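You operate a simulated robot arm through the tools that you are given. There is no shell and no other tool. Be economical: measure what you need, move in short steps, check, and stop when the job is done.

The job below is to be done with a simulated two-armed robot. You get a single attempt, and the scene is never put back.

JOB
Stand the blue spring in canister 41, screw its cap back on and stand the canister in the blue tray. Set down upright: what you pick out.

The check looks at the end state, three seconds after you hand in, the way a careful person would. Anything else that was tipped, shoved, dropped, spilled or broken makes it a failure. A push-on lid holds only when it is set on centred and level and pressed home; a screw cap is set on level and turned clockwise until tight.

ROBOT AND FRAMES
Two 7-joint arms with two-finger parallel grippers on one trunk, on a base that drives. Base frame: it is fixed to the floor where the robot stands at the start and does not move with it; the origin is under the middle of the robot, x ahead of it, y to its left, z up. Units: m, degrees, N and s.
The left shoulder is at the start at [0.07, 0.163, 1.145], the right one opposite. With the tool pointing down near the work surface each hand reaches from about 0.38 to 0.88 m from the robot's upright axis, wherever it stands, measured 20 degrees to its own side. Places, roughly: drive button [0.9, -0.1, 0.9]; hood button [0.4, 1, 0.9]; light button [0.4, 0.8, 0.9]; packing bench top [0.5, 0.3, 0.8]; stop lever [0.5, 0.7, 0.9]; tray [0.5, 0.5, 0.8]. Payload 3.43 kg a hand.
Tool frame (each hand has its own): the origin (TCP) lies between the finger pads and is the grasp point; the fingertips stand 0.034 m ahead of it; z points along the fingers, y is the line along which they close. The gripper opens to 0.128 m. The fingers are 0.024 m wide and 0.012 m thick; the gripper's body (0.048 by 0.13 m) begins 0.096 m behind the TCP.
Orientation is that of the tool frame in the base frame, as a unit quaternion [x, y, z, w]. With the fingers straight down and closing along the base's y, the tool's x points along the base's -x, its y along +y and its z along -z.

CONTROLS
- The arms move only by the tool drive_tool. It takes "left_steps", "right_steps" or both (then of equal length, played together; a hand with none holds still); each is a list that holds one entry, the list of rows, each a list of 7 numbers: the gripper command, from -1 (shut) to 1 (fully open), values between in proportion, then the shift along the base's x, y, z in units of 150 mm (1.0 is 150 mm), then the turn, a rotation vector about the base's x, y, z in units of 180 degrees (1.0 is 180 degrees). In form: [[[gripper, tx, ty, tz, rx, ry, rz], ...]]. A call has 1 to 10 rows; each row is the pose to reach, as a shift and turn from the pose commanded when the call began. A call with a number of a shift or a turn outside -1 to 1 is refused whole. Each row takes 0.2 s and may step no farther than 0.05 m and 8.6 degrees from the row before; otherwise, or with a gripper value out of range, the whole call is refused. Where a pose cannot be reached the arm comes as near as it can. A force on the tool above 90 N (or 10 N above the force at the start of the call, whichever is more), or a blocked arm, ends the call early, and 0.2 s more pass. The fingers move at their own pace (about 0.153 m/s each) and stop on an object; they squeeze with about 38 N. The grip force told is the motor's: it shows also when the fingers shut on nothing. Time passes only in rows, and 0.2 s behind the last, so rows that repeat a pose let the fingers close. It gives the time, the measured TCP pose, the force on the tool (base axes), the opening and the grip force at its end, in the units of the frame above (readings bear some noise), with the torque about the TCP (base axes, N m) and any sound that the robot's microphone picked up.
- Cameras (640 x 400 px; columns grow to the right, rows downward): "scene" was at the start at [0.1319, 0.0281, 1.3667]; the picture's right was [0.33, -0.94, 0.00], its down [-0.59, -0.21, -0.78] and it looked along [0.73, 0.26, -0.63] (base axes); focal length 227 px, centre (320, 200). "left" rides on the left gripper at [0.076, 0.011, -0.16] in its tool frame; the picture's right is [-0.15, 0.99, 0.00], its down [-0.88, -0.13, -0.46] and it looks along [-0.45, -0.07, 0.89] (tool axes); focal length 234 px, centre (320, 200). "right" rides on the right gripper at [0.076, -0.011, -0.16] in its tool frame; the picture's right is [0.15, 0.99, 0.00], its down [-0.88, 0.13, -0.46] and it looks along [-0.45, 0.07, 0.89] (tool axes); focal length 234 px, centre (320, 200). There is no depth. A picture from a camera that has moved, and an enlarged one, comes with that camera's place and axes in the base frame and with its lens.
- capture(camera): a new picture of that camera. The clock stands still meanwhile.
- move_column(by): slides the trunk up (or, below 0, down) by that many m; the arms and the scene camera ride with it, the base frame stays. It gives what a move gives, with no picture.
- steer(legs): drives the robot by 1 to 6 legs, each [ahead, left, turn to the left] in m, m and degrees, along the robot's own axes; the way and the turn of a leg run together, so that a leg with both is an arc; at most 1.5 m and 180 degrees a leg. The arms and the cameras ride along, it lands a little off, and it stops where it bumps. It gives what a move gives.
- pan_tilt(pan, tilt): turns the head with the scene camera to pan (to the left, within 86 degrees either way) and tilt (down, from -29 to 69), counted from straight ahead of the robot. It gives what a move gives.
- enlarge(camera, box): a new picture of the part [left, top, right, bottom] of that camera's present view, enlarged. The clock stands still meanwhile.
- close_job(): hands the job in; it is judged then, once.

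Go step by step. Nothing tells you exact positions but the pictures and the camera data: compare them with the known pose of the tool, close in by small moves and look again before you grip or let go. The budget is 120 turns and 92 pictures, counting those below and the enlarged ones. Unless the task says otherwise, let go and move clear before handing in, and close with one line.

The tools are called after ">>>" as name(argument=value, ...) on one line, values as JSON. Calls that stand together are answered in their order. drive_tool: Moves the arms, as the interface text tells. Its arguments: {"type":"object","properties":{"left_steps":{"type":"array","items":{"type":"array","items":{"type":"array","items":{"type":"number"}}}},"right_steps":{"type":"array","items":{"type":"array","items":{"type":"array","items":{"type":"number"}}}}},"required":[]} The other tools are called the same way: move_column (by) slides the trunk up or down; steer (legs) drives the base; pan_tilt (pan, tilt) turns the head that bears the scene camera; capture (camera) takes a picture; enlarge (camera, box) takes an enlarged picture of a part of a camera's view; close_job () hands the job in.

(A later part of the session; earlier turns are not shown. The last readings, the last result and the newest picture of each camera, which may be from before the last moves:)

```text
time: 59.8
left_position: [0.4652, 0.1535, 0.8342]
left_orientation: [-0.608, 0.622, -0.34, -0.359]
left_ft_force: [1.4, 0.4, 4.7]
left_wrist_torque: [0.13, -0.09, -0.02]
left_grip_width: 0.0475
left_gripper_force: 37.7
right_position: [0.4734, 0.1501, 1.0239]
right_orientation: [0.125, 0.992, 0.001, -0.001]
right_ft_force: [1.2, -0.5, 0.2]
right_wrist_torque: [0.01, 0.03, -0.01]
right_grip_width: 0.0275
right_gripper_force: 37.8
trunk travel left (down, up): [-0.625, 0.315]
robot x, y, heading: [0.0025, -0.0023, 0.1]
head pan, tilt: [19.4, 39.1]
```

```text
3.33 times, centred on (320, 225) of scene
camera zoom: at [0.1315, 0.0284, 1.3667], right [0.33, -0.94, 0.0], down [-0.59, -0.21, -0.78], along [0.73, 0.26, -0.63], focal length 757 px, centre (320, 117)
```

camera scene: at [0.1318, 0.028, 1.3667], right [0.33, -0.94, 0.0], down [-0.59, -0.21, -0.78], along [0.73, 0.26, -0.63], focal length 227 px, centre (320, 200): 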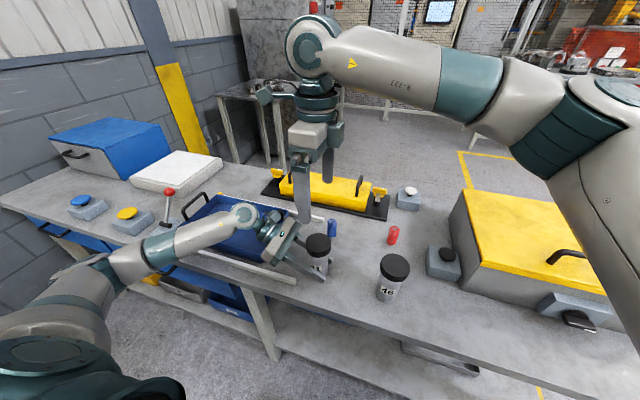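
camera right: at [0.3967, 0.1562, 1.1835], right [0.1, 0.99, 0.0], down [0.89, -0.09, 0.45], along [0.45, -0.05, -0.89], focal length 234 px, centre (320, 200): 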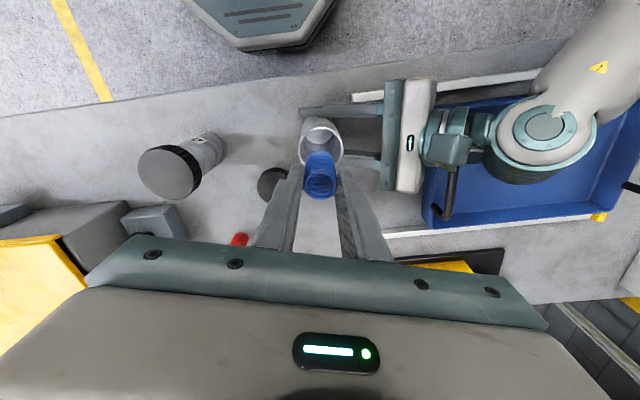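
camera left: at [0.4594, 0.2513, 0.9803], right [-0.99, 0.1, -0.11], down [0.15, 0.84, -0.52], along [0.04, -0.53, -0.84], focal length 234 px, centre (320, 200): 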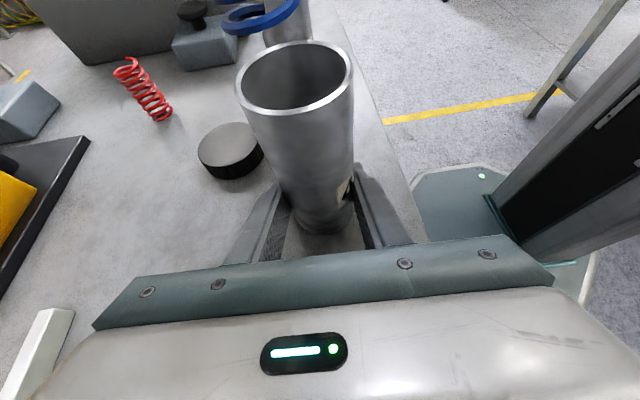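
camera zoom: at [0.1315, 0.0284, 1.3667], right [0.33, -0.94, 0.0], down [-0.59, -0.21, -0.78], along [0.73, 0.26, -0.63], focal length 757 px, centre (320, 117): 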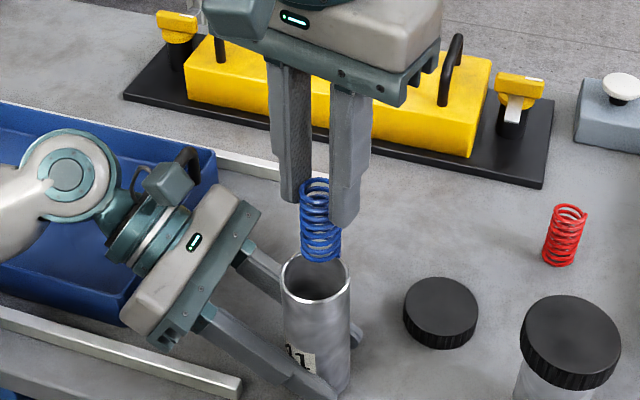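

The spring is about 9 mm off the mouth centre in x, which I take as (0.4645, 0.151). I correct and lower it until its bottom is just entering the mouth, then look.

>>> drive_tool(right_steps=[[[-1, -0.03, 0.004, 0, 0, 0, 0], [-1, -0.06, 0.007, -0.03, 0, 0, 0], [-1, -0.06, 0.007, -0.08, 0, 0, 0], [-1, -0.06, 0.007, -0.11, 0, 0, 0], [-1, -0.06, 0.007, -0.11, 0, 0, 0]]])

>>> capture(camera="left")

>>> enlarge(camera="scene", box=[280, 200, 360, 250])

```text
time: 61.0
left_position: [0.4659, 0.1544, 0.8333]
left_orientation: [-0.608, 0.622, -0.34, -0.358]
left_ft_force: [0.7, 0.7, 4.9]
left_wrist_torque: [0.15, -0.1, 0.01]
left_grip_width: 0.0478
left_gripper_force: 38.3
right_position: [0.4642, 0.1517, 1.0083]
right_orientation: [0.126, 0.992, 0.0, -0.001]
right_ft_force: [0.6, -0.3, -0.7]
right_wrist_torque: [-0.01, 0.03, 0.02]
right_grip_width: 0.0276
right_gripper_force: 38.3
trunk travel left (down, up): [-0.625, 0.315]
robot x, y, heading: [-0.0004, 0.0028, -0.2]
head pan, tilt: [19.4, 39.1]
```

```text
29 pictures are left
camera left: at [0.4593, 0.2513, 0.9803], right [-0.99, 0.1, -0.11], down [0.15, 0.84, -0.52], along [0.04, -0.53, -0.84], focal length 234 px, centre (320, 200)
```

left: 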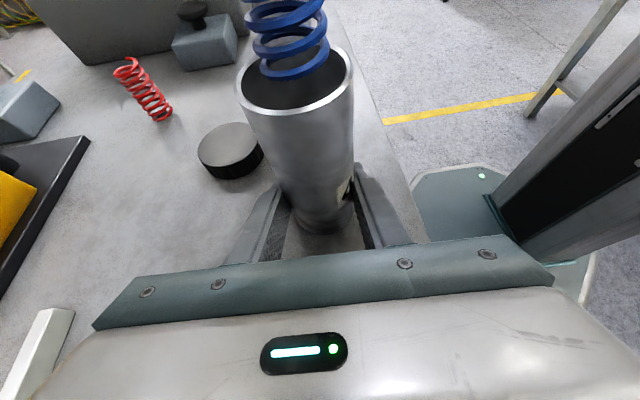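

```text
8.00 times, centred on (320, 225) of scene
camera zoom: at [0.1314, 0.0284, 1.3667], right [0.33, -0.94, 0.0], down [-0.59, -0.21, -0.78], along [0.73, 0.26, -0.63], focal length 1816 px, centre (320, 0)
```

zoom: 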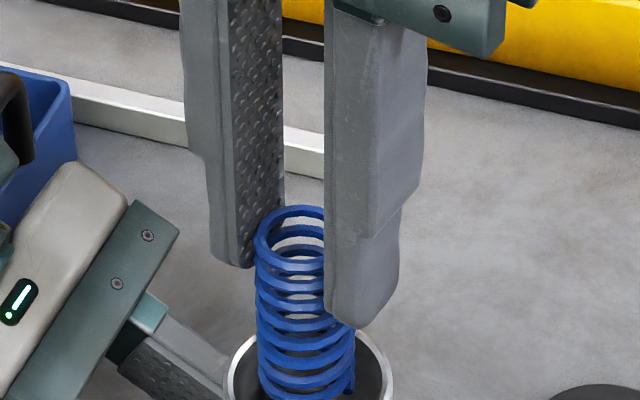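

The spring is centred over the mouth in both views. I lower it until the fingertips are just above the rim.

>>> drive_tool(right_steps=[[[-1, 0, 0, -0.05, 0, 0, 0], [-1, 0, 0, -0.1, 0, 0, 0], [-1, 0, 0, -0.15, 0, 0, 0], [-1, 0, 0, -0.2, 0, 0, 0], [-1, 0, 0, -0.25, 0, 0, 0], [-1, 0, 0, -0.28, 0, 0, 0]]])

>>> capture(camera="left")

>>> enlarge(camera="scene", box=[280, 200, 360, 250])

```text
time: 62.4
left_position: [0.4659, 0.1529, 0.834]
left_orientation: [-0.608, 0.622, -0.339, -0.358]
left_ft_force: [0.8, 0.4, 4.5]
left_wrist_torque: [0.14, -0.11, 0.03]
left_grip_width: 0.0478
left_gripper_force: 38.3
right_position: [0.4641, 0.1498, 0.9659]
right_orientation: [0.125, 0.992, 0.001, -0.001]
right_ft_force: [0.0, -0.4, -0.7]
right_wrist_torque: [0.01, -0.02, -0.02]
right_grip_width: 0.0275
right_gripper_force: 38.1
trunk travel left (down, up): [-0.625, 0.315]
robot x, y, heading: [0.0022, 0.001, 0.1]
head pan, tilt: [19.4, 39.1]
```

```text
27 pictures are left
camera left: at [0.4593, 0.2513, 0.9803], right [-0.99, 0.1, -0.11], down [0.15, 0.84, -0.52], along [0.04, -0.53, -0.84], focal length 234 px, centre (320, 200)
```

left: 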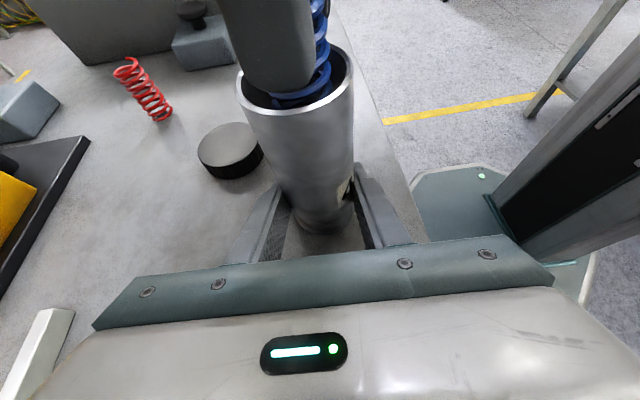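

```text
8.00 times, centred on (320, 225) of scene
camera zoom: at [0.1314, 0.0284, 1.3667], right [0.33, -0.94, 0.0], down [-0.59, -0.21, -0.78], along [0.73, 0.26, -0.63], focal length 1816 px, centre (320, 0)
```

zoom: 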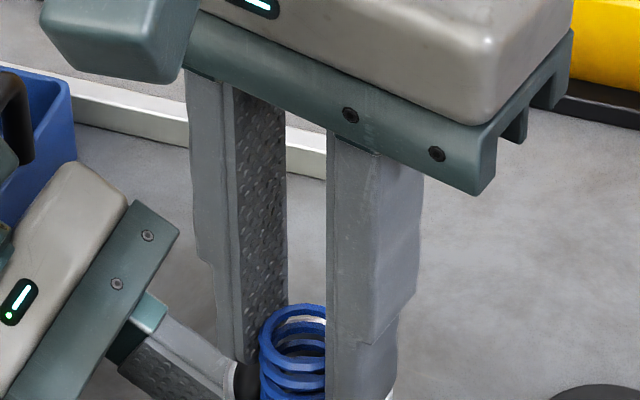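

>>> drive_tool(right_steps=[[[-1, 0, 0, -0.015, 0, 0, 0], [-1, 0, 0, -0.03, 0, 0, 0], [-0.4, 0, 0, -0.03, 0, 0, 0], [0, 0, 0, -0.03, 0, 0, 0], [0, 0, 0, 0.15, 0, 0, 0], [0, 0, 0, 0.4, 0, 0, 0], [0, 0, 0, 0.55, 0, 0, 0]]])

>>> capture(camera="left")

>>> enlarge(camera="scene", box=[280, 215, 400, 290])

```text
time: 64.0
left_position: [0.466, 0.1534, 0.8331]
left_orientation: [-0.608, 0.622, -0.339, -0.357]
left_ft_force: [0.5, 0.9, 5.0]
left_wrist_torque: [0.14, -0.08, 0.02]
left_grip_width: 0.0479
left_gripper_force: 37.6
right_position: [0.4645, 0.1494, 1.049]
right_orientation: [0.125, 0.992, 0.0, -0.001]
right_ft_force: [-0.3, 0.0, 0.3]
right_wrist_torque: [-0.04, -0.04, 0.0]
right_grip_width: 0.064
right_gripper_force: 0.0
trunk travel left (down, up): [-0.625, 0.315]
robot x, y, heading: [0.0022, -0.0018, 0.0]
head pan, tilt: [19.4, 39.1]
```

```text
25 pictures are left
camera left: at [0.4593, 0.2513, 0.9803], right [-0.99, 0.1, -0.11], down [0.15, 0.84, -0.52], along [0.04, -0.53, -0.84], focal length 234 px, centre (320, 200)
```

left: 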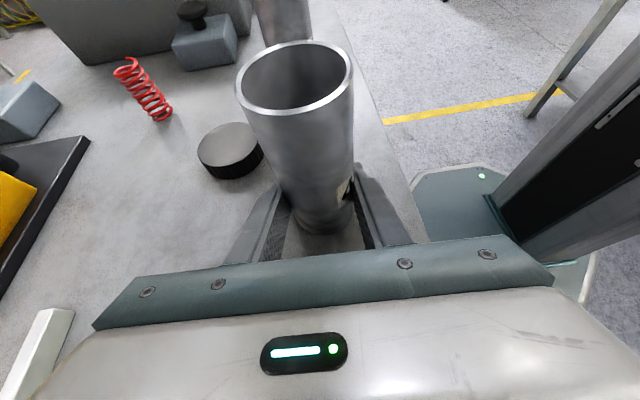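

```text
5.33 times, centred on (340, 252) of scene
camera zoom: at [0.1313, 0.0284, 1.3667], right [0.33, -0.94, 0.0], down [-0.59, -0.21, -0.78], along [0.73, 0.26, -0.63], focal length 1211 px, centre (213, -80)
```

zoom: 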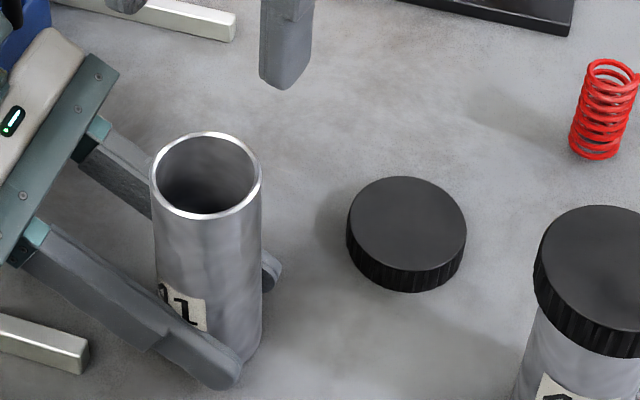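

The spring dropped in. I shift the right hand so its camera looks straight down into the mouth to confirm it stands.

>>> drive_tool(right_steps=[[[0, 0.15, -0.01, 0, 0, 0, 0], [0, 0.35, -0.03, 0, 0, 0, 0], [0, 0.5, -0.04, 0, 0, 0, 0], [0, 0.5, -0.04, 0, 0, 0, 0]]])

>>> enlarge(camera="right", box=[260, 40, 380, 115])

```text
time: 65.0
left_position: [0.4656, 0.1531, 0.8328]
left_orientation: [-0.608, 0.622, -0.339, -0.357]
left_ft_force: [-0.9, 0.7, 5.0]
left_wrist_torque: [0.17, -0.09, 0.03]
left_grip_width: 0.0477
left_gripper_force: 38.1
right_position: [0.5409, 0.1427, 1.0485]
right_orientation: [0.125, 0.992, 0.001, -0.001]
right_ft_force: [0.6, -0.3, -0.4]
right_wrist_torque: [0.0, 0.02, 0.02]
right_grip_width: 0.0639
right_gripper_force: 0.2
trunk travel left (down, up): [-0.625, 0.315]
robot x, y, heading: [-0.0015, 0.0001, 0.1]
head pan, tilt: [19.4, 39.1]
```

```text
5.33 times, centred on (320, 78) of right
camera zoom: at [0.4633, 0.1515, 1.2076], right [0.1, 0.99, 0.0], down [0.89, -0.09, 0.45], along [0.45, -0.05, -0.89], focal length 1249 px, centre (320, 853)
```

zoom: 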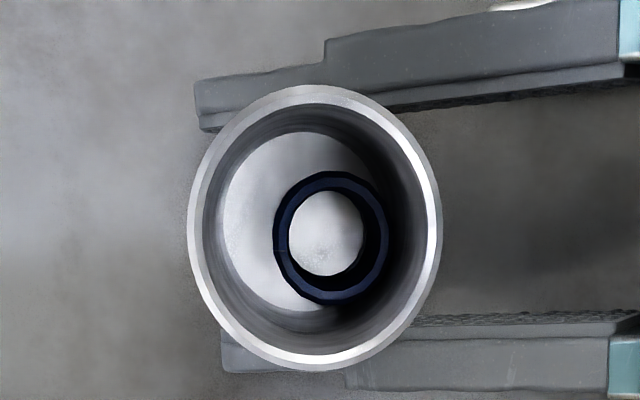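

The spring stands upright on the canister floor. Now I fetch the cap, turning the wrist back to the positive side to leave room for the clockwise strokes.

>>> drive_tool(right_steps=[[[0.35, 0.01, -0.1, 0, 0, 0, 0.0448], [0.35, 0.02, -0.2, 0, 0, 0, 0.0896], [0.35, 0.03, -0.3, 0, 0, 0, 0.1344], [0.35, 0.05, -0.4, 0, 0, 0, 0.1792], [0.35, 0.07, -0.5, 0, 0, 0, 0.224], [0.35, 0.079, -0.547, 0, 0, 0, 0.2688], [0.35, 0.079, -0.547, 0, 0, 0, 0.3136], [0.35, 0.079, -0.547, -0.2, 0, 0, 0.3584], [0.35, 0.079, -0.547, -0.4, 0, 0, 0.4032], [0.35, 0.079, -0.547, -0.6, 0, 0, 0.447]]])

>>> capture(camera="right")

```text
time: 67.2
left_position: [0.4649, 0.1521, 0.8334]
left_orientation: [-0.608, 0.622, -0.339, -0.357]
left_ft_force: [-1.1, 1.2, 3.4]
left_wrist_torque: [0.12, -0.04, -0.03]
left_grip_width: 0.048
left_gripper_force: 37.5
right_position: [0.5515, 0.062, 0.9573]
right_orientation: [-0.546, 0.838, -0.001, -0.001]
right_ft_force: [0.1, -0.1, 0.0]
right_wrist_torque: [0.0, 0.02, 0.02]
right_grip_width: 0.0863
right_gripper_force: 0.0
trunk travel left (down, up): [-0.625, 0.315]
robot x, y, heading: [-0.0002, 0.0004, -0.3]
head pan, tilt: [19.4, 39.1]
```

```text
22 pictures are left
camera right: at [0.5306, -0.0122, 1.1174], right [-0.96, 0.26, 0.0], down [0.24, 0.86, 0.45], along [0.12, 0.44, -0.89], focal length 234 px, centre (320, 200)
```

right: 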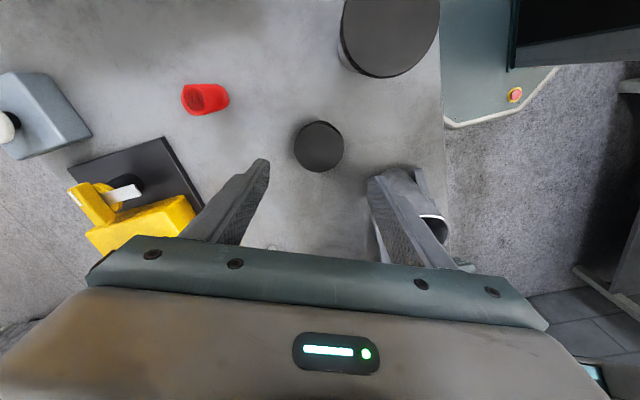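

The cap is exactly centred under the hand. I lower, grip it and lift it.

>>> drive_tool(right_steps=[[[0.35, 0, 0, -0.3, 0, 0, 0], [0.35, 0, 0, -0.55, 0, 0, 0], [0.35, 0, 0, -0.75, 0, 0, 0], [0.35, 0, 0, -0.815, 0, 0, 0], [0.1, 0, 0, -0.815, 0, 0, 0], [-0.02, 0, 0, -0.815, 0, 0, 0], [-1, 0, 0, -0.815, 0, 0, 0], [-1, 0, 0, -0.815, 0, 0, 0], [-1, 0, 0, -0.6, 0, 0, 0], [-1, 0, 0, -0.3, 0, 0, 0]]])

>>> drive_tool(right_steps=[[[-1, -0.02, 0.02, 0.25, 0, 0, 0], [-1, -0.1, 0.1, 0.5, 0, 0, 0], [-1, -0.3, 0.3, 0.7, 0, 0, 0], [-1, -0.5, 0.5, 0.7, 0, 0, 0], [-1, -0.575, 0.59, 0.7, 0, 0, 0], [-1, -0.575, 0.59, 0.7, 0, 0, 0]]])

>>> enlarge(camera="scene", box=[260, 190, 380, 265])

>>> capture(camera="left")

```text
time: 69.4
left_position: [0.4659, 0.1533, 0.8321]
left_orientation: [-0.609, 0.621, -0.341, -0.357]
left_ft_force: [-1.7, 2.0, 3.7]
left_wrist_torque: [0.22, -0.02, 0.04]
left_grip_width: 0.0478
left_gripper_force: 37.8
right_position: [0.5514, 0.0628, 0.9137]
right_orientation: [-0.545, 0.838, -0.001, 0.0]
right_ft_force: [0.1, 0.2, 0.5]
right_wrist_torque: [0.0, 0.01, -0.01]
right_grip_width: 0.0621
right_gripper_force: 37.7
trunk travel left (down, up): [-0.625, 0.315]
robot x, y, heading: [-0.0006, -0.0025, 0.2]
head pan, tilt: [19.4, 39.1]
```

```text
refused: row 3 steps farther than a row can; nothing moved
```

```text
5.33 times, centred on (320, 228) of scene
camera zoom: at [0.1312, 0.0285, 1.3666], right [0.33, -0.94, 0.0], down [-0.59, -0.21, -0.78], along [0.73, 0.26, -0.63], focal length 1211 px, centre (320, 53)
```

zoom: 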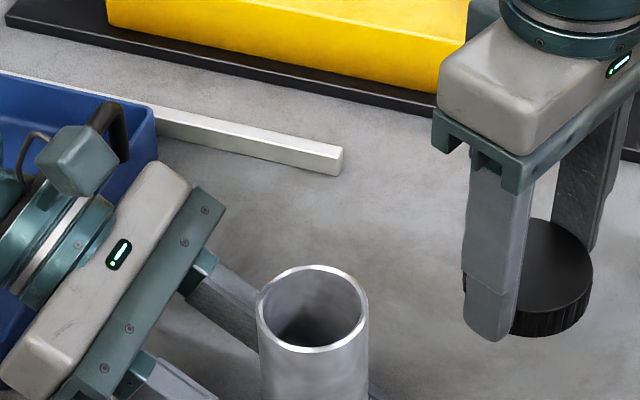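

```text
20 pictures are left
camera left: at [0.4592, 0.2514, 0.9803], right [-0.99, 0.1, -0.11], down [0.15, 0.84, -0.52], along [0.04, -0.53, -0.84], focal length 234 px, centre (320, 200)
```

left: 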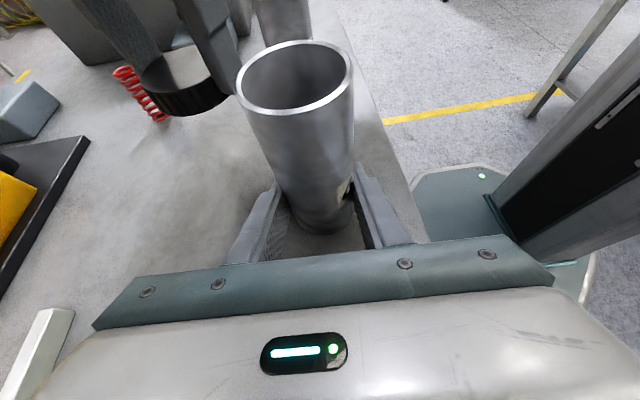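

The cap is gripped. I carry it, in smaller steps, to above the mouth at about (0.465, 0.150).

>>> drive_tool(right_steps=[[[-1, 0, 0, 0.3, 0, 0, 0], [-1, -0.02, 0.02, 0.55, 0, 0, 0], [-1, -0.2, 0.2, 0.65, 0, 0, 0], [-1, -0.4, 0.4, 0.65, 0, 0, 0], [-1, -0.579, 0.58, 0.65, 0, 0, 0], [-1, -0.579, 0.58, 0.5, 0, 0, 0], [-1, -0.579, 0.58, 0.4, 0, 0, 0], [-1, -0.579, 0.58, 0.4, 0, 0, 0]]])

>>> enlarge(camera="scene", box=[260, 190, 380, 265])

>>> capture(camera="left")

```text
time: 71.2
left_position: [0.4664, 0.1538, 0.8335]
left_orientation: [-0.608, 0.623, -0.339, -0.358]
left_ft_force: [-1.0, 1.3, 3.6]
left_wrist_torque: [0.13, -0.05, -0.01]
left_grip_width: 0.0479
left_gripper_force: 37.9
right_position: [0.464, 0.1503, 0.973]
right_orientation: [-0.545, 0.839, -0.002, 0.0]
right_ft_force: [-0.9, -0.1, -1.0]
right_wrist_torque: [0.0, 0.01, -0.01]
right_grip_width: 0.0618
right_gripper_force: 37.4
trunk travel left (down, up): [-0.625, 0.315]
robot x, y, heading: [-0.0008, 0.0002, 0.1]
head pan, tilt: [19.4, 39.1]
```

```text
5.33 times, centred on (320, 228) of scene
camera zoom: at [0.1314, 0.0284, 1.3667], right [0.33, -0.94, 0.0], down [-0.59, -0.21, -0.78], along [0.73, 0.26, -0.63], focal length 1211 px, centre (320, 53)
```

zoom: 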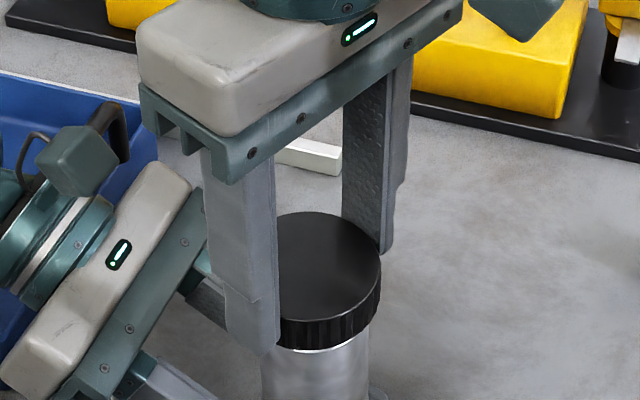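

```text
18 pictures are left
camera left: at [0.4593, 0.2514, 0.9803], right [-0.99, 0.1, -0.11], down [0.15, 0.84, -0.52], along [0.04, -0.53, -0.84], focal length 234 px, centre (320, 200)
```

left: 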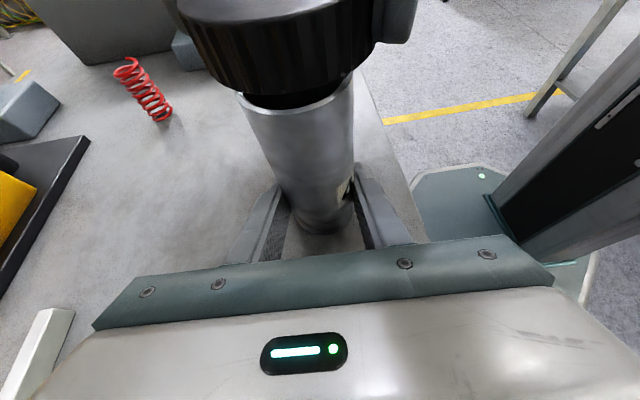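

The cap is aligned over the mouth. I lower until it seats on the thread.

>>> drive_tool(right_steps=[[[-1, 0.004, 0, -0.05, 0, 0, 0], [-1, 0.004, 0, -0.1, 0, 0, 0], [-1, 0.004, 0, -0.14, 0, 0, 0], [-1, 0.004, 0, -0.15, 0, 0, 0], [-1, 0.004, 0, -0.16, 0, 0, 0], [-1, 0.004, 0, -0.165, 0, 0, 0]]])

```text
time: 72.6
left_position: [0.4658, 0.1529, 0.8336]
left_orientation: [-0.608, 0.622, -0.34, -0.358]
left_ft_force: [1.1, 0.6, 0.2]
left_wrist_torque: [0.04, -0.07, 0.0]
left_grip_width: 0.0478
left_gripper_force: 38.0
right_position: [0.4646, 0.1485, 0.9469]
right_orientation: [-0.545, 0.838, -0.001, -0.002]
right_ft_force: [-0.4, 0.1, 0.0]
right_wrist_torque: [-0.02, -0.02, -0.01]
right_grip_width: 0.0635
right_gripper_force: 37.9
trunk travel left (down, up): [-0.625, 0.315]
robot x, y, heading: [0.0016, -0.0005, 0.1]
head pan, tilt: [19.4, 39.1]
```

Seated near the thread height. I press lightly and turn clockwise 80 degrees.

>>> drive_tool(right_steps=[[[-1, 0, 0.003, -0.01, 0, 0, 0], [-1, 0, 0.003, -0.012, 0, 0, -0.0444], [-1, 0, 0.003, -0.013, 0, 0, -0.0889], [-1, 0, 0.003, -0.014, 0, 0, -0.1333], [-1, 0, 0.003, -0.015, 0, 0, -0.1778], [-1, 0, 0.003, -0.016, 0, 0, -0.2222], [-1, 0, 0.003, -0.017, 0, 0, -0.2667], [-1, 0, 0.003, -0.018, 0, 0, -0.3111], [-1, 0, 0.003, -0.019, 0, 0, -0.3556], [-1, 0, 0.003, -0.02, 0, 0, -0.4]]])

>>> enlarge(camera="scene", box=[260, 190, 380, 265])

```text
time: 74.8
left_position: [0.4665, 0.1533, 0.8344]
left_orientation: [-0.607, 0.622, -0.34, -0.359]
left_ft_force: [-0.2, -4.2, 2.1]
left_wrist_torque: [0.7, -0.08, -0.03]
left_grip_width: 0.0478
left_gripper_force: 37.8
right_position: [0.4652, 0.1504, 0.9463]
right_orientation: [0.053, 0.999, 0.0, 0.0]
right_ft_force: [0.5, 6.3, -1.1]
right_wrist_torque: [0.22, -0.01, 0.04]
right_grip_width: 0.0635
right_gripper_force: 38.2
trunk travel left (down, up): [-0.625, 0.315]
robot x, y, heading: [0.0002, -0.0015, -0.1]
head pan, tilt: [19.4, 39.1]
```

```text
5.33 times, centred on (320, 228) of scene
camera zoom: at [0.1317, 0.0287, 1.3667], right [0.33, -0.94, 0.0], down [-0.59, -0.21, -0.78], along [0.73, 0.26, -0.63], focal length 1211 px, centre (320, 53)
```

zoom: 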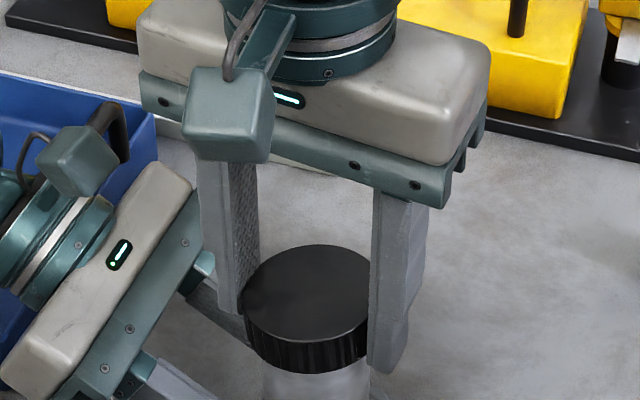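

Smooth and level. I continue clockwise.

>>> drive_tool(right_steps=[[[-1, 0, 0.006, -0.001, 0, 0, -0.0444], [-1, 0, 0.006, -0.002, 0, 0, -0.0889], [-1, 0, 0.006, -0.003, 0, 0, -0.1333], [-1, 0, 0.006, -0.004, 0, 0, -0.1778], [-1, 0, 0.006, -0.005, 0, 0, -0.2222], [-1, 0, 0.006, -0.006, 0, 0, -0.2667], [-1, 0, 0.006, -0.007, 0, 0, -0.3111], [-1, 0, 0.006, -0.008, 0, 0, -0.3556], [-1, 0, 0.006, -0.009, 0, 0, -0.4], [-1, 0, 0.006, -0.01, 0, 0, -0.4444]]])

```text
time: 77.0
left_position: [0.4657, 0.1523, 0.8313]
left_orientation: [-0.608, 0.622, -0.339, -0.358]
left_ft_force: [-13.9, -7.2, 2.2]
left_wrist_torque: [0.57, -1.24, -0.23]
left_grip_width: 0.0479
left_gripper_force: 38.3
right_position: [0.4665, 0.1507, 0.9436]
right_orientation: [0.683, 0.731, 0.0, -0.001]
right_ft_force: [13.9, 5.5, 0.4]
right_wrist_torque: [0.14, -0.47, 0.16]
right_grip_width: 0.063
right_gripper_force: 37.4
trunk travel left (down, up): [-0.625, 0.315]
robot x, y, heading: [-0.0006, -0.0017, 0.2]
head pan, tilt: [19.4, 39.1]
```

The first stroke is complete with about 152 degrees turned. I release, rise, unwind the wrist and take a second grip.

>>> drive_tool(right_steps=[[[0.1, 0, 0, 0, 0, 0, 0], [0.4, 0, 0, 0, 0, 0, 0], [0.4, 0, 0, 0.2, 0, 0, 0], [0.4, 0, 0, 0.33, 0, 0, 0.0444], [0.4, 0, 0, 0.33, 0, 0, 0.0889], [0.4, 0, 0, 0.33, 0, 0, 0.1333], [0.4, 0, 0, 0.33, 0, 0, 0.1778], [0.4, 0, 0, 0.33, 0, 0, 0.2222], [0.4, 0, 0, 0.33, 0, 0, 0.2667], [0.4, 0, 0, 0.33, 0, 0, 0.3111]]])

>>> drive_tool(right_steps=[[[0.4, 0, 0, 0, 0, 0, 0.0444], [0.4, 0, 0, 0, 0, 0, 0.0889], [0.4, 0, 0, 0, 0, 0, 0.1333], [0.4, 0, 0, 0, 0, 0, 0.1778], [0.4, 0, 0, 0, 0, 0, 0.2222], [0.4, 0, 0, 0, 0, 0, 0.2667], [0.4, 0, 0, 0, 0, 0, 0.3111], [0.4, 0, 0, 0, 0, 0, 0.3556], [0.4, 0, 0, 0, 0, 0, 0.4], [0.4, 0, 0, 0, 0, 0, 0.4444]]])

>>> capture(camera="left")

>>> enlarge(camera="scene", box=[260, 200, 420, 300])

```text
time: 79.2
left_position: [0.4669, 0.1532, 0.8321]
left_orientation: [-0.608, 0.622, -0.339, -0.358]
left_ft_force: [-1.0, 1.8, 0.1]
left_wrist_torque: [0.12, -0.02, 0.03]
left_grip_width: 0.0482
left_gripper_force: 38.3
right_position: [0.4656, 0.1513, 0.9936]
right_orientation: [0.257, 0.966, -0.001, -0.001]
right_ft_force: [-0.1, -0.8, 0.5]
right_wrist_torque: [0.0, 0.01, 0.0]
right_grip_width: 0.0896
right_gripper_force: 0.0
trunk travel left (down, up): [-0.625, 0.315]
robot x, y, heading: [0.0032, -0.0042, -0.1]
head pan, tilt: [19.4, 39.1]
```

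```text
time: 81.4
left_position: [0.4661, 0.1532, 0.8325]
left_orientation: [-0.608, 0.622, -0.339, -0.358]
left_ft_force: [-0.1, -1.0, 0.3]
left_wrist_torque: [0.0, -0.04, 0.03]
left_grip_width: 0.0481
left_gripper_force: 38.0
right_position: [0.4663, 0.1509, 0.9926]
right_orientation: [-0.424, 0.905, -0.001, -0.001]
right_ft_force: [-0.6, 0.1, -0.2]
right_wrist_torque: [-0.03, -0.01, -0.01]
right_grip_width: 0.0897
right_gripper_force: 0.0
trunk travel left (down, up): [-0.625, 0.315]
robot x, y, heading: [-0.0006, 0.0004, -0.0]
head pan, tilt: [19.4, 39.1]
```

```text
16 pictures are left
camera left: at [0.4597, 0.2514, 0.98], right [-0.99, 0.1, -0.11], down [0.15, 0.84, -0.52], along [0.04, -0.53, -0.84], focal length 234 px, centre (320, 200)
```

left: 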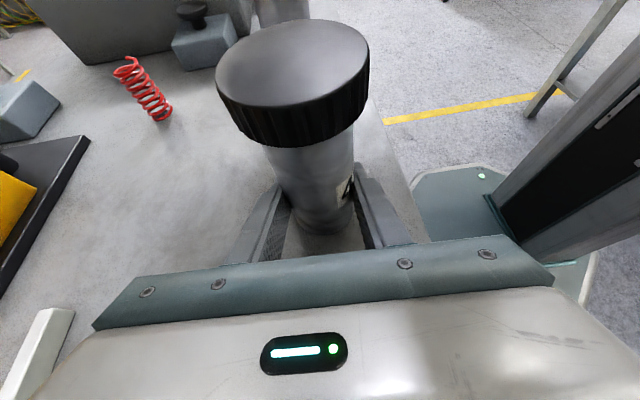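

```text
4.00 times, centred on (340, 250) of scene
camera zoom: at [0.1319, 0.0285, 1.3667], right [0.33, -0.94, 0.0], down [-0.59, -0.21, -0.78], along [0.73, 0.26, -0.63], focal length 908 px, centre (240, 0)
```

zoom: 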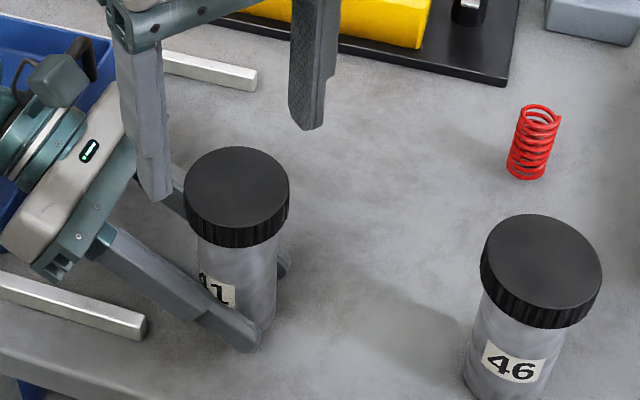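

The cap sits level. I descend, grip it again and turn the second clockwise stroke.

>>> drive_tool(right_steps=[[[0.4, 0, 0, -0.05, 0, 0, 0.0444], [0.4, 0, 0, -0.15, 0, 0, 0.0889], [0.4, 0, 0, -0.335, 0, 0, 0.0889], [0.1, 0, 0, -0.335, 0, 0, 0.0889], [-0.02, 0, 0, -0.335, 0, 0, 0.0889], [-1, 0, 0, -0.335, 0, 0, 0.0889], [-1, 0, 0, -0.335, 0, 0, 0.0889]]])

>>> drive_tool(right_steps=[[[-1, 0, 0, -0.001, 0, 0, -0.0444], [-1, 0, 0, -0.002, 0, 0, -0.0889], [-1, 0, 0, -0.003, 0, 0, -0.1333], [-1, 0, 0, -0.004, 0, 0, -0.1778], [-1, 0, 0, -0.005, 0, 0, -0.2222], [-1, 0, 0, -0.006, 0, 0, -0.2667], [-1, 0, 0, -0.006, 0, 0, -0.3111], [-1, 0, 0, -0.006, 0, 0, -0.3556], [-1, 0, 0, -0.006, 0, 0, -0.4], [-1, 0, 0, -0.006, 0, 0, -0.4444]]])

```text
time: 83.0
left_position: [0.4647, 0.1533, 0.8337]
left_orientation: [-0.607, 0.622, -0.339, -0.358]
left_ft_force: [-14.1, 7.2, 0.7]
left_wrist_torque: [-0.58, -1.24, -0.07]
left_grip_width: 0.0476
left_gripper_force: 38.3
right_position: [0.4672, 0.1506, 0.9423]
right_orientation: [-0.545, 0.839, -0.002, 0.0]
right_ft_force: [14.7, -7.8, -1.2]
right_wrist_torque: [-0.21, -0.47, 0.02]
right_grip_width: 0.0621
right_gripper_force: 37.4
trunk travel left (down, up): [-0.625, 0.315]
robot x, y, heading: [0.0009, 0.0034, -0.2]
head pan, tilt: [19.4, 39.1]
```

```text
time: 85.2
left_position: [0.4663, 0.1532, 0.8335]
left_orientation: [-0.608, 0.622, -0.34, -0.358]
left_ft_force: [-25.1, 16.9, 0.4]
left_wrist_torque: [-0.98, -1.64, -0.09]
left_grip_width: 0.0483
left_gripper_force: 38.3
right_position: [0.4652, 0.15, 0.9409]
right_orientation: [0.122, 0.993, -0.001, 0.001]
right_ft_force: [23.7, -18.3, -0.8]
right_wrist_torque: [-0.9, -0.99, 0.01]
right_grip_width: 0.0624
right_gripper_force: 37.5
trunk travel left (down, up): [-0.625, 0.315]
robot x, y, heading: [-0.0042, 0.0012, -0.1]
head pan, tilt: [19.4, 39.1]
```

There is side load only and no tightening torque yet. I shift 1–2 mm to relieve it and continue.

>>> drive_tool(right_steps=[[[-1, 0.008, -0.006, 0, 0, 0, -0.0444], [-1, 0.012, -0.008, -0.001, 0, 0, -0.0889], [-1, 0.012, -0.006, -0.002, 0, 0, -0.1333], [-1, 0.012, -0.004, -0.003, 0, 0, -0.1778], [-1, 0.012, -0.002, -0.004, 0, 0, -0.2222], [-1, 0.012, 0, -0.004, 0, 0, -0.2667], [-1, 0.012, 0, -0.004, 0, 0, -0.3111], [-1, 0.012, 0, -0.004, 0, 0, -0.3556], [-1, 0.012, 0, -0.004, 0, 0, -0.4]]])

>>> capture(camera="left")

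```text
time: 87.2
left_position: [0.4667, 0.1535, 0.8332]
left_orientation: [-0.608, 0.622, -0.339, -0.358]
left_ft_force: [-6.5, 12.5, 0.1]
left_wrist_torque: [-0.65, -0.28, -0.03]
left_grip_width: 0.0479
left_gripper_force: 38.2
right_position: [0.4679, 0.1516, 0.9416]
right_orientation: [0.682, 0.731, -0.001, -0.001]
right_ft_force: [6.4, -12.6, 1.7]
right_wrist_torque: [-0.53, -0.56, 0.05]
right_grip_width: 0.0622
right_gripper_force: 38.3
trunk travel left (down, up): [-0.625, 0.315]
robot x, y, heading: [-0.0002, -0.0008, -0.1]
head pan, tilt: [19.4, 39.1]
```

```text
14 pictures are left
camera left: at [0.4598, 0.2516, 0.9802], right [-0.99, 0.1, -0.11], down [0.15, 0.84, -0.52], along [0.04, -0.53, -0.84], focal length 234 px, centre (320, 200)
```

left: 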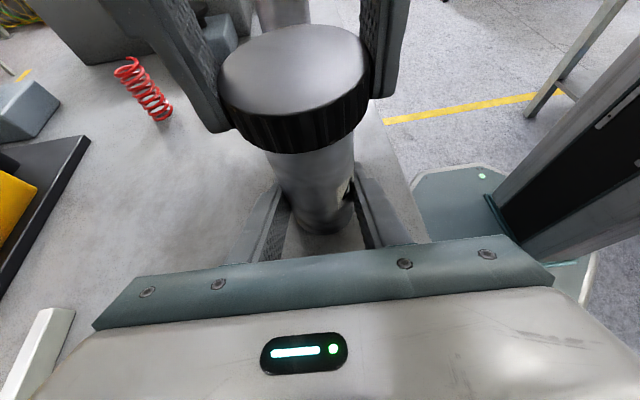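

No tightening torque yet after about 304 degrees. I regrip for a third stroke.

>>> drive_tool(right_steps=[[[0.1, 0, 0, 0, 0, 0, 0], [0.4, 0, 0, 0, 0, 0, 0], [0.4, 0, 0, 0.2, 0, 0, 0], [0.4, -0.01, 0, 0.33, 0, 0, 0.0444], [0.4, -0.01, 0, 0.33, 0, 0, 0.0889], [0.4, -0.01, 0, 0.33, 0, 0, 0.1333], [0.4, -0.01, 0, 0.33, 0, 0, 0.1778], [0.4, -0.01, 0, 0.33, 0, 0, 0.2222], [0.4, -0.01, 0, 0.33, 0, 0, 0.2667], [0.4, -0.01, 0, 0.33, 0, 0, 0.3111]]])

>>> drive_tool(right_steps=[[[0.4, 0, 0, 0, 0, 0, 0.0444], [0.4, 0, 0, 0, 0, 0, 0.0889], [0.4, 0, 0, 0, 0, 0, 0.1333], [0.4, 0, 0, 0, 0, 0, 0.1778], [0.4, 0, 0, 0, 0, 0, 0.2222], [0.4, 0, 0, 0, 0, 0, 0.2667], [0.4, 0, 0, 0, 0, 0, 0.3111], [0.4, 0, 0, 0, 0, 0, 0.3556], [0.4, 0, 0, 0, 0, 0, 0.4], [0.4, 0, 0, 0, 0, 0, 0.4444]]])

>>> drive_tool(right_steps=[[[0.4, 0, 0, -0.05, 0, 0, 0.0444], [0.4, 0, 0, -0.15, 0, 0, 0.0844], [0.4, 0, 0, -0.335, 0, 0, 0.0844], [0.1, 0, 0, -0.335, 0, 0, 0.0844], [-0.02, 0, 0, -0.335, 0, 0, 0.0844], [-1, 0, 0, -0.335, 0, 0, 0.0844], [-1, 0, 0, -0.335, 0, 0, 0.0844]]])

```text
time: 89.4
left_position: [0.466, 0.1536, 0.8336]
left_orientation: [-0.608, 0.622, -0.34, -0.358]
left_ft_force: [0.2, 0.1, 0.0]
left_wrist_torque: [0.09, -0.04, 0.02]
left_grip_width: 0.048
left_gripper_force: 38.0
right_position: [0.4668, 0.1503, 0.9917]
right_orientation: [0.258, 0.966, 0.0, 0.0]
right_ft_force: [-0.7, 0.6, 0.1]
right_wrist_torque: [0.04, 0.02, -0.01]
right_grip_width: 0.0895
right_gripper_force: 0.1
trunk travel left (down, up): [-0.625, 0.315]
robot x, y, heading: [-0.001, -0.0006, 0.1]
head pan, tilt: [19.4, 39.1]
```

```text
time: 91.6
left_position: [0.467, 0.1538, 0.8322]
left_orientation: [-0.607, 0.622, -0.339, -0.358]
left_ft_force: [1.7, -0.3, 1.1]
left_wrist_torque: [0.15, -0.08, -0.02]
left_grip_width: 0.0482
left_gripper_force: 38.0
right_position: [0.4656, 0.1513, 0.9922]
right_orientation: [-0.424, 0.906, 0.0, -0.001]
right_ft_force: [0.8, 0.3, -0.3]
right_wrist_torque: [0.01, 0.0, 0.02]
right_grip_width: 0.0896
right_gripper_force: 0.0
trunk travel left (down, up): [-0.625, 0.315]
robot x, y, heading: [0.0006, -0.0039, 0.2]
head pan, tilt: [19.4, 39.1]
```

```text
time: 93.2
left_position: [0.465, 0.1526, 0.8326]
left_orientation: [-0.607, 0.622, -0.34, -0.358]
left_ft_force: [-5.7, 3.2, 3.0]
left_wrist_torque: [-0.07, -0.75, -0.01]
left_grip_width: 0.0476
left_gripper_force: 37.6
right_position: [0.4663, 0.1508, 0.9418]
right_orientation: [-0.539, 0.842, -0.001, 0.0]
right_ft_force: [7.6, -3.1, -0.8]
right_wrist_torque: [-0.01, -0.21, 0.02]
right_grip_width: 0.0622
right_gripper_force: 38.0
trunk travel left (down, up): [-0.625, 0.315]
robot x, y, heading: [-0.0005, 0.0014, -0.1]
head pan, tilt: [19.4, 39.1]
```

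>>> drive_tool(right_steps=[[[-1, 0.003, 0, -0.001, 0, 0, -0.0444], [-1, 0.005, -0.001, -0.002, 0, 0, -0.0889], [-1, 0.007, -0.002, -0.003, 0, 0, -0.1333], [-1, 0.009, -0.004, -0.004, 0, 0, -0.1778], [-1, 0.011, -0.006, -0.005, 0, 0, -0.2222], [-1, 0.011, -0.007, -0.006, 0, 0, -0.2667], [-1, 0.011, -0.007, -0.006, 0, 0, -0.3111], [-1, 0.011, -0.007, -0.006, 0, 0, -0.3556], [-1, 0.011, -0.007, -0.006, 0, 0, -0.4], [-1, 0.011, -0.007, -0.006, 0, 0, -0.4444]]])

>>> enlarge(camera="scene", box=[260, 190, 380, 290])

```text
time: 95.4
left_position: [0.4667, 0.1521, 0.8345]
left_orientation: [-0.608, 0.622, -0.339, -0.358]
left_ft_force: [1.1, -5.7, 0.1]
left_wrist_torque: [0.81, 0.56, -0.03]
left_grip_width: 0.048
left_gripper_force: 37.7
right_position: [0.4675, 0.1488, 0.9407]
right_orientation: [0.129, 0.992, 0.0, -0.001]
right_ft_force: [-0.9, 3.5, 0.8]
right_wrist_torque: [-0.34, -0.53, 0.01]
right_grip_width: 0.0626
right_gripper_force: 38.1
trunk travel left (down, up): [-0.625, 0.315]
robot x, y, heading: [0.0026, -0.0033, -0.1]
head pan, tilt: [19.4, 39.1]
```

```text
4.00 times, centred on (320, 240) of scene
camera zoom: at [0.1317, 0.0282, 1.3667], right [0.33, -0.94, 0.0], down [-0.59, -0.21, -0.78], along [0.73, 0.26, -0.63], focal length 908 px, centre (320, 40)
```

zoom: 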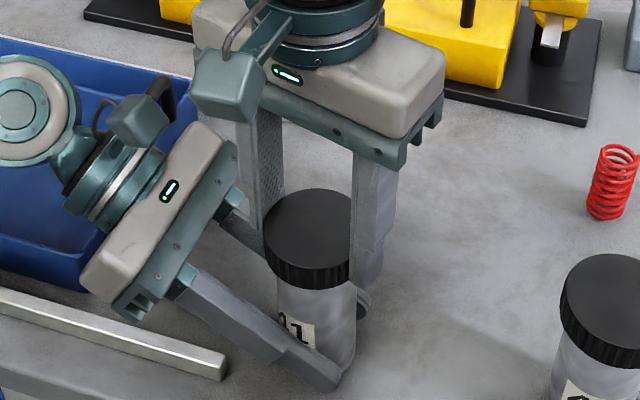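

The cap is going down slowly and there is no torque stop yet. I finish this stroke.

>>> drive_tool(right_steps=[[[-1, 0, 0.002, -0.001, 0, 0, -0.0444], [-1, 0, 0.003, -0.002, 0, 0, -0.0889], [-1, 0, 0.003, -0.003, 0, 0, -0.1333], [-1, 0, 0.003, -0.004, 0, 0, -0.1778], [-1, 0, 0.003, -0.005, 0, 0, -0.2222], [-1, 0, 0.003, -0.005, 0, 0, -0.2667], [-1, 0, 0.003, -0.005, 0, 0, -0.3111], [-1, 0, 0.003, -0.005, 0, 0, -0.3556], [-1, 0, 0.003, -0.005, 0, 0, -0.4]]])

>>> capture(camera="left")

```text
time: 97.4
left_position: [0.4666, 0.1534, 0.832]
left_orientation: [-0.608, 0.622, -0.34, -0.358]
left_ft_force: [1.6, 1.1, 0.9]
left_wrist_torque: [0.01, 0.01, -1.43]
left_grip_width: 0.049
left_gripper_force: 38.2
right_position: [0.4674, 0.1499, 0.9409]
right_orientation: [0.686, 0.727, 0.0, -0.001]
right_ft_force: [-2.8, -2.4, 0.3]
right_wrist_torque: [-0.09, 0.25, 1.46]
right_grip_width: 0.0623
right_gripper_force: 38.4
trunk travel left (down, up): [-0.625, 0.315]
robot x, y, heading: [0.0007, 0.0023, -0.1]
head pan, tilt: [19.4, 39.1]
```

```text
12 pictures are left
camera left: at [0.4596, 0.2515, 0.98], right [-0.99, 0.1, -0.11], down [0.15, 0.84, -0.52], along [0.04, -0.53, -0.84], focal length 234 px, centre (320, 200)
```

left: 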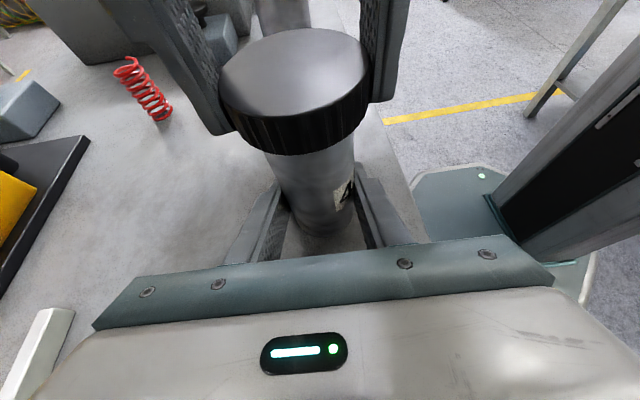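

The torque jumped to 1.46 N m and the body began to turn with the cap, so the cap is tight. I release the right hand and move it clear.

>>> drive_tool(right_steps=[[[0.1, 0, 0, 0, 0, 0, 0], [0.5, 0, 0, 0, 0, 0, 0], [0.5, 0, 0, 0.25, 0, 0, 0], [0.5, 0, 0, 0.55, 0, 0, 0], [0.5, 0, 0, 0.8, 0, 0, 0], [0.5, 0, -0.2, 1, 0, 0, 0.03], [0.5, 0, -0.5, 1, 0, 0, 0.07], [0.5, 0, -0.8, 1, 0, 0, 0.11], [0.5, 0.1, -1, 1, 0, 0, 0.15], [0.5, 0.1, -1, 1, 0, 0, 0.19]]])

>>> drive_tool(left_steps=[[[-1, 0, 0, 0.1, 0, 0, 0], [-1, 0, 0, 0.3, 0, 0, 0], [-1, 0, 0, 0.5, 0, 0, 0], [-1, 0, 0, 0.7, 0, 0, 0], [-1, 0, 0, 0.9, 0, 0, 0], [-1, 0, 0, 0.95, 0, 0, 0]]])

>>> capture(camera="scene")

```text
time: 99.6
left_position: [0.467, 0.154, 0.8336]
left_orientation: [-0.608, 0.621, -0.341, -0.358]
left_ft_force: [0.7, 1.4, -0.2]
left_wrist_torque: [0.02, -0.07, 0.03]
left_grip_width: 0.049
left_gripper_force: 38.0
right_position: [0.4807, 0.0004, 1.0901]
right_orientation: [0.441, 0.898, -0.001, -0.001]
right_ft_force: [-0.4, -0.1, -0.3]
right_wrist_torque: [-0.01, 0.01, 0.0]
right_grip_width: 0.0959
right_gripper_force: 0.1
trunk travel left (down, up): [-0.625, 0.315]
robot x, y, heading: [-0.003, 0.0047, 0.1]
head pan, tilt: [19.4, 39.1]
```

```text
time: 101.0
left_position: [0.4669, 0.1538, 0.9768]
left_orientation: [-0.608, 0.622, -0.34, -0.358]
left_ft_force: [-0.8, 0.0, -3.4]
left_wrist_torque: [-0.01, -0.01, -0.02]
left_grip_width: 0.049
left_gripper_force: 37.9
right_position: [0.4825, 0.0012, 1.0905]
right_orientation: [0.441, 0.897, 0.0, -0.002]
right_ft_force: [-0.4, 0.6, 0.5]
right_wrist_torque: [0.03, 0.0, 0.01]
right_grip_width: 0.0962
right_gripper_force: 0.0
trunk travel left (down, up): [-0.625, 0.315]
robot x, y, heading: [0.0018, 0.0008, 0.1]
head pan, tilt: [19.4, 39.1]
```

```text
11 pictures are left
camera scene: at [0.1321, 0.0287, 1.3666], right [0.33, -0.94, 0.0], down [-0.6, -0.21, -0.78], along [0.73, 0.26, -0.63], focal length 227 px, centre (320, 200)
```

scene: 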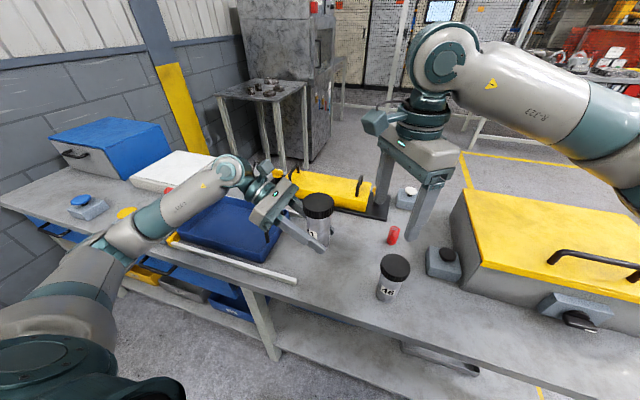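

The canister is lifted and capped. The stop lever is at about (0.53, 0.70), so on the way to the tray I yaw the left hand 45 degrees to keep the wrist over the front edge, clear of the lever.

>>> drive_tool(left_steps=[[[-1, 0.0, 0.1, 0.05, 0, 0, 0.03], [-1, 0.0, 0.28, 0.05, 0, 0, 0.06], [-1, 0.02, 0.46, 0.05, 0, 0, 0.1], [-1, 0.06, 0.64, 0.05, 0, 0, 0.14], [-1, 0.12, 0.82, 0.05, 0, 0, 0.18], [-1, 0.2, 1, 0.05, 0, 0, 0.22], [-1, 0.2, 1, 0.05, 0, 0, 0.25]]])

>>> capture(camera="scene")

```text
time: 102.6
left_position: [0.4962, 0.3022, 0.9828]
left_orientation: [0.8, -0.341, 0.45, 0.2]
left_ft_force: [0.0, -0.8, -3.8]
left_wrist_torque: [0.02, 0.0, 0.0]
left_grip_width: 0.0488
left_gripper_force: 37.8
right_position: [0.4834, -0.0015, 1.0901]
right_orientation: [0.442, 0.897, 0.001, -0.001]
right_ft_force: [-0.2, 0.6, -0.1]
right_wrist_torque: [-0.02, 0.02, 0.01]
right_grip_width: 0.0962
right_gripper_force: 0.0
trunk travel left (down, up): [-0.625, 0.315]
robot x, y, heading: [0.0016, 0.0028, 0.4]
head pan, tilt: [19.4, 39.1]
```

```text
10 pictures are left
camera scene: at [0.132, 0.028, 1.3666], right [0.33, -0.94, 0.0], down [-0.6, -0.21, -0.78], along [0.73, 0.26, -0.63], focal length 227 px, centre (320, 200)
```

scene: 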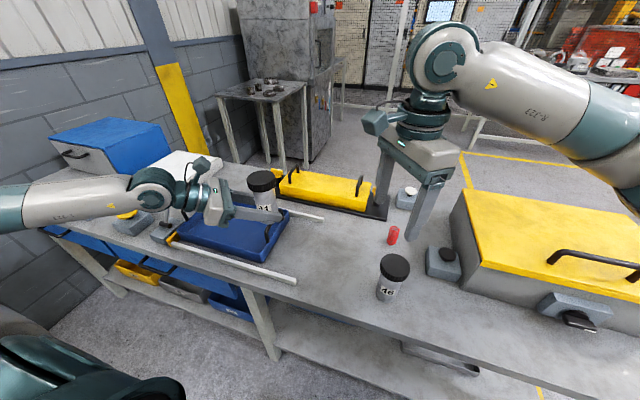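

Clear so far. I continue over the tray centre.

>>> drive_tool(left_steps=[[[-1, 0.06, 0.2, 0, 0, 0, 0], [-1, 0.12, 0.4, 0, 0, 0, 0], [-1, 0.18, 0.6, 0, 0, 0, 0], [-1, 0.25, 0.8, 0, 0, 0, 0], [-1, 0.33, 0.98, 0, 0, 0, 0], [-1, 0.33, 0.98, 0, 0, 0, 0]]])

>>> capture(camera="left")

>>> enlarge(camera="scene", box=[120, 130, 320, 280])

```text
time: 104.0
left_position: [0.544, 0.4503, 0.9832]
left_orientation: [0.8, -0.342, 0.451, 0.2]
left_ft_force: [-0.1, -0.3, -4.1]
left_wrist_torque: [0.0, -0.03, -0.02]
left_grip_width: 0.0485
left_gripper_force: 37.8
right_position: [0.4813, 0.0001, 1.0903]
right_orientation: [0.442, 0.897, 0.0, -0.002]
right_ft_force: [-0.4, 1.0, 0.2]
right_wrist_torque: [0.03, -0.03, 0.03]
right_grip_width: 0.0961
right_gripper_force: 0.0
trunk travel left (down, up): [-0.625, 0.315]
robot x, y, heading: [-0.0003, 0.0022, -0.1]
head pan, tilt: [19.4, 39.1]
```

```text
9 pictures are left
camera left: at [0.4705, 0.515, 1.1301], right [-0.77, -0.62, -0.11], down [-0.49, 0.7, -0.52], along [0.41, -0.35, -0.84], focal length 234 px, centre (320, 200)
```

left: 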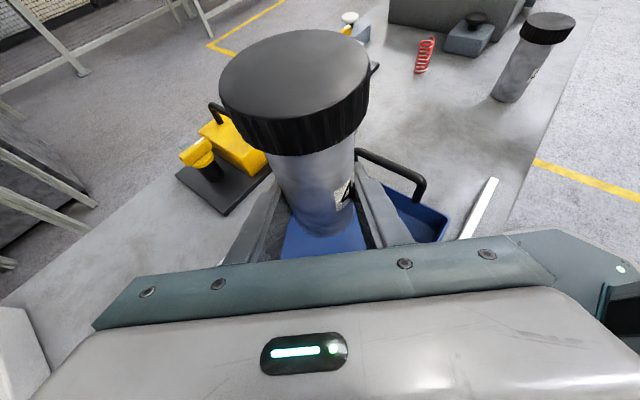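

```text
2.67 times, centred on (220, 205) of scene
camera zoom: at [0.1318, 0.0282, 1.3667], right [0.33, -0.94, 0.0], down [-0.59, -0.21, -0.78], along [0.73, 0.26, -0.63], focal length 605 px, centre (587, 187)
```

zoom: 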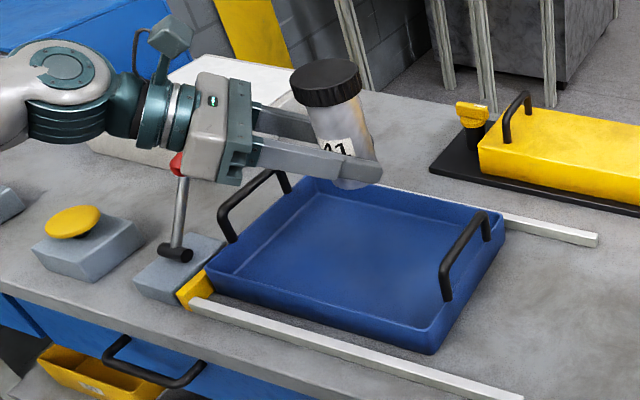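

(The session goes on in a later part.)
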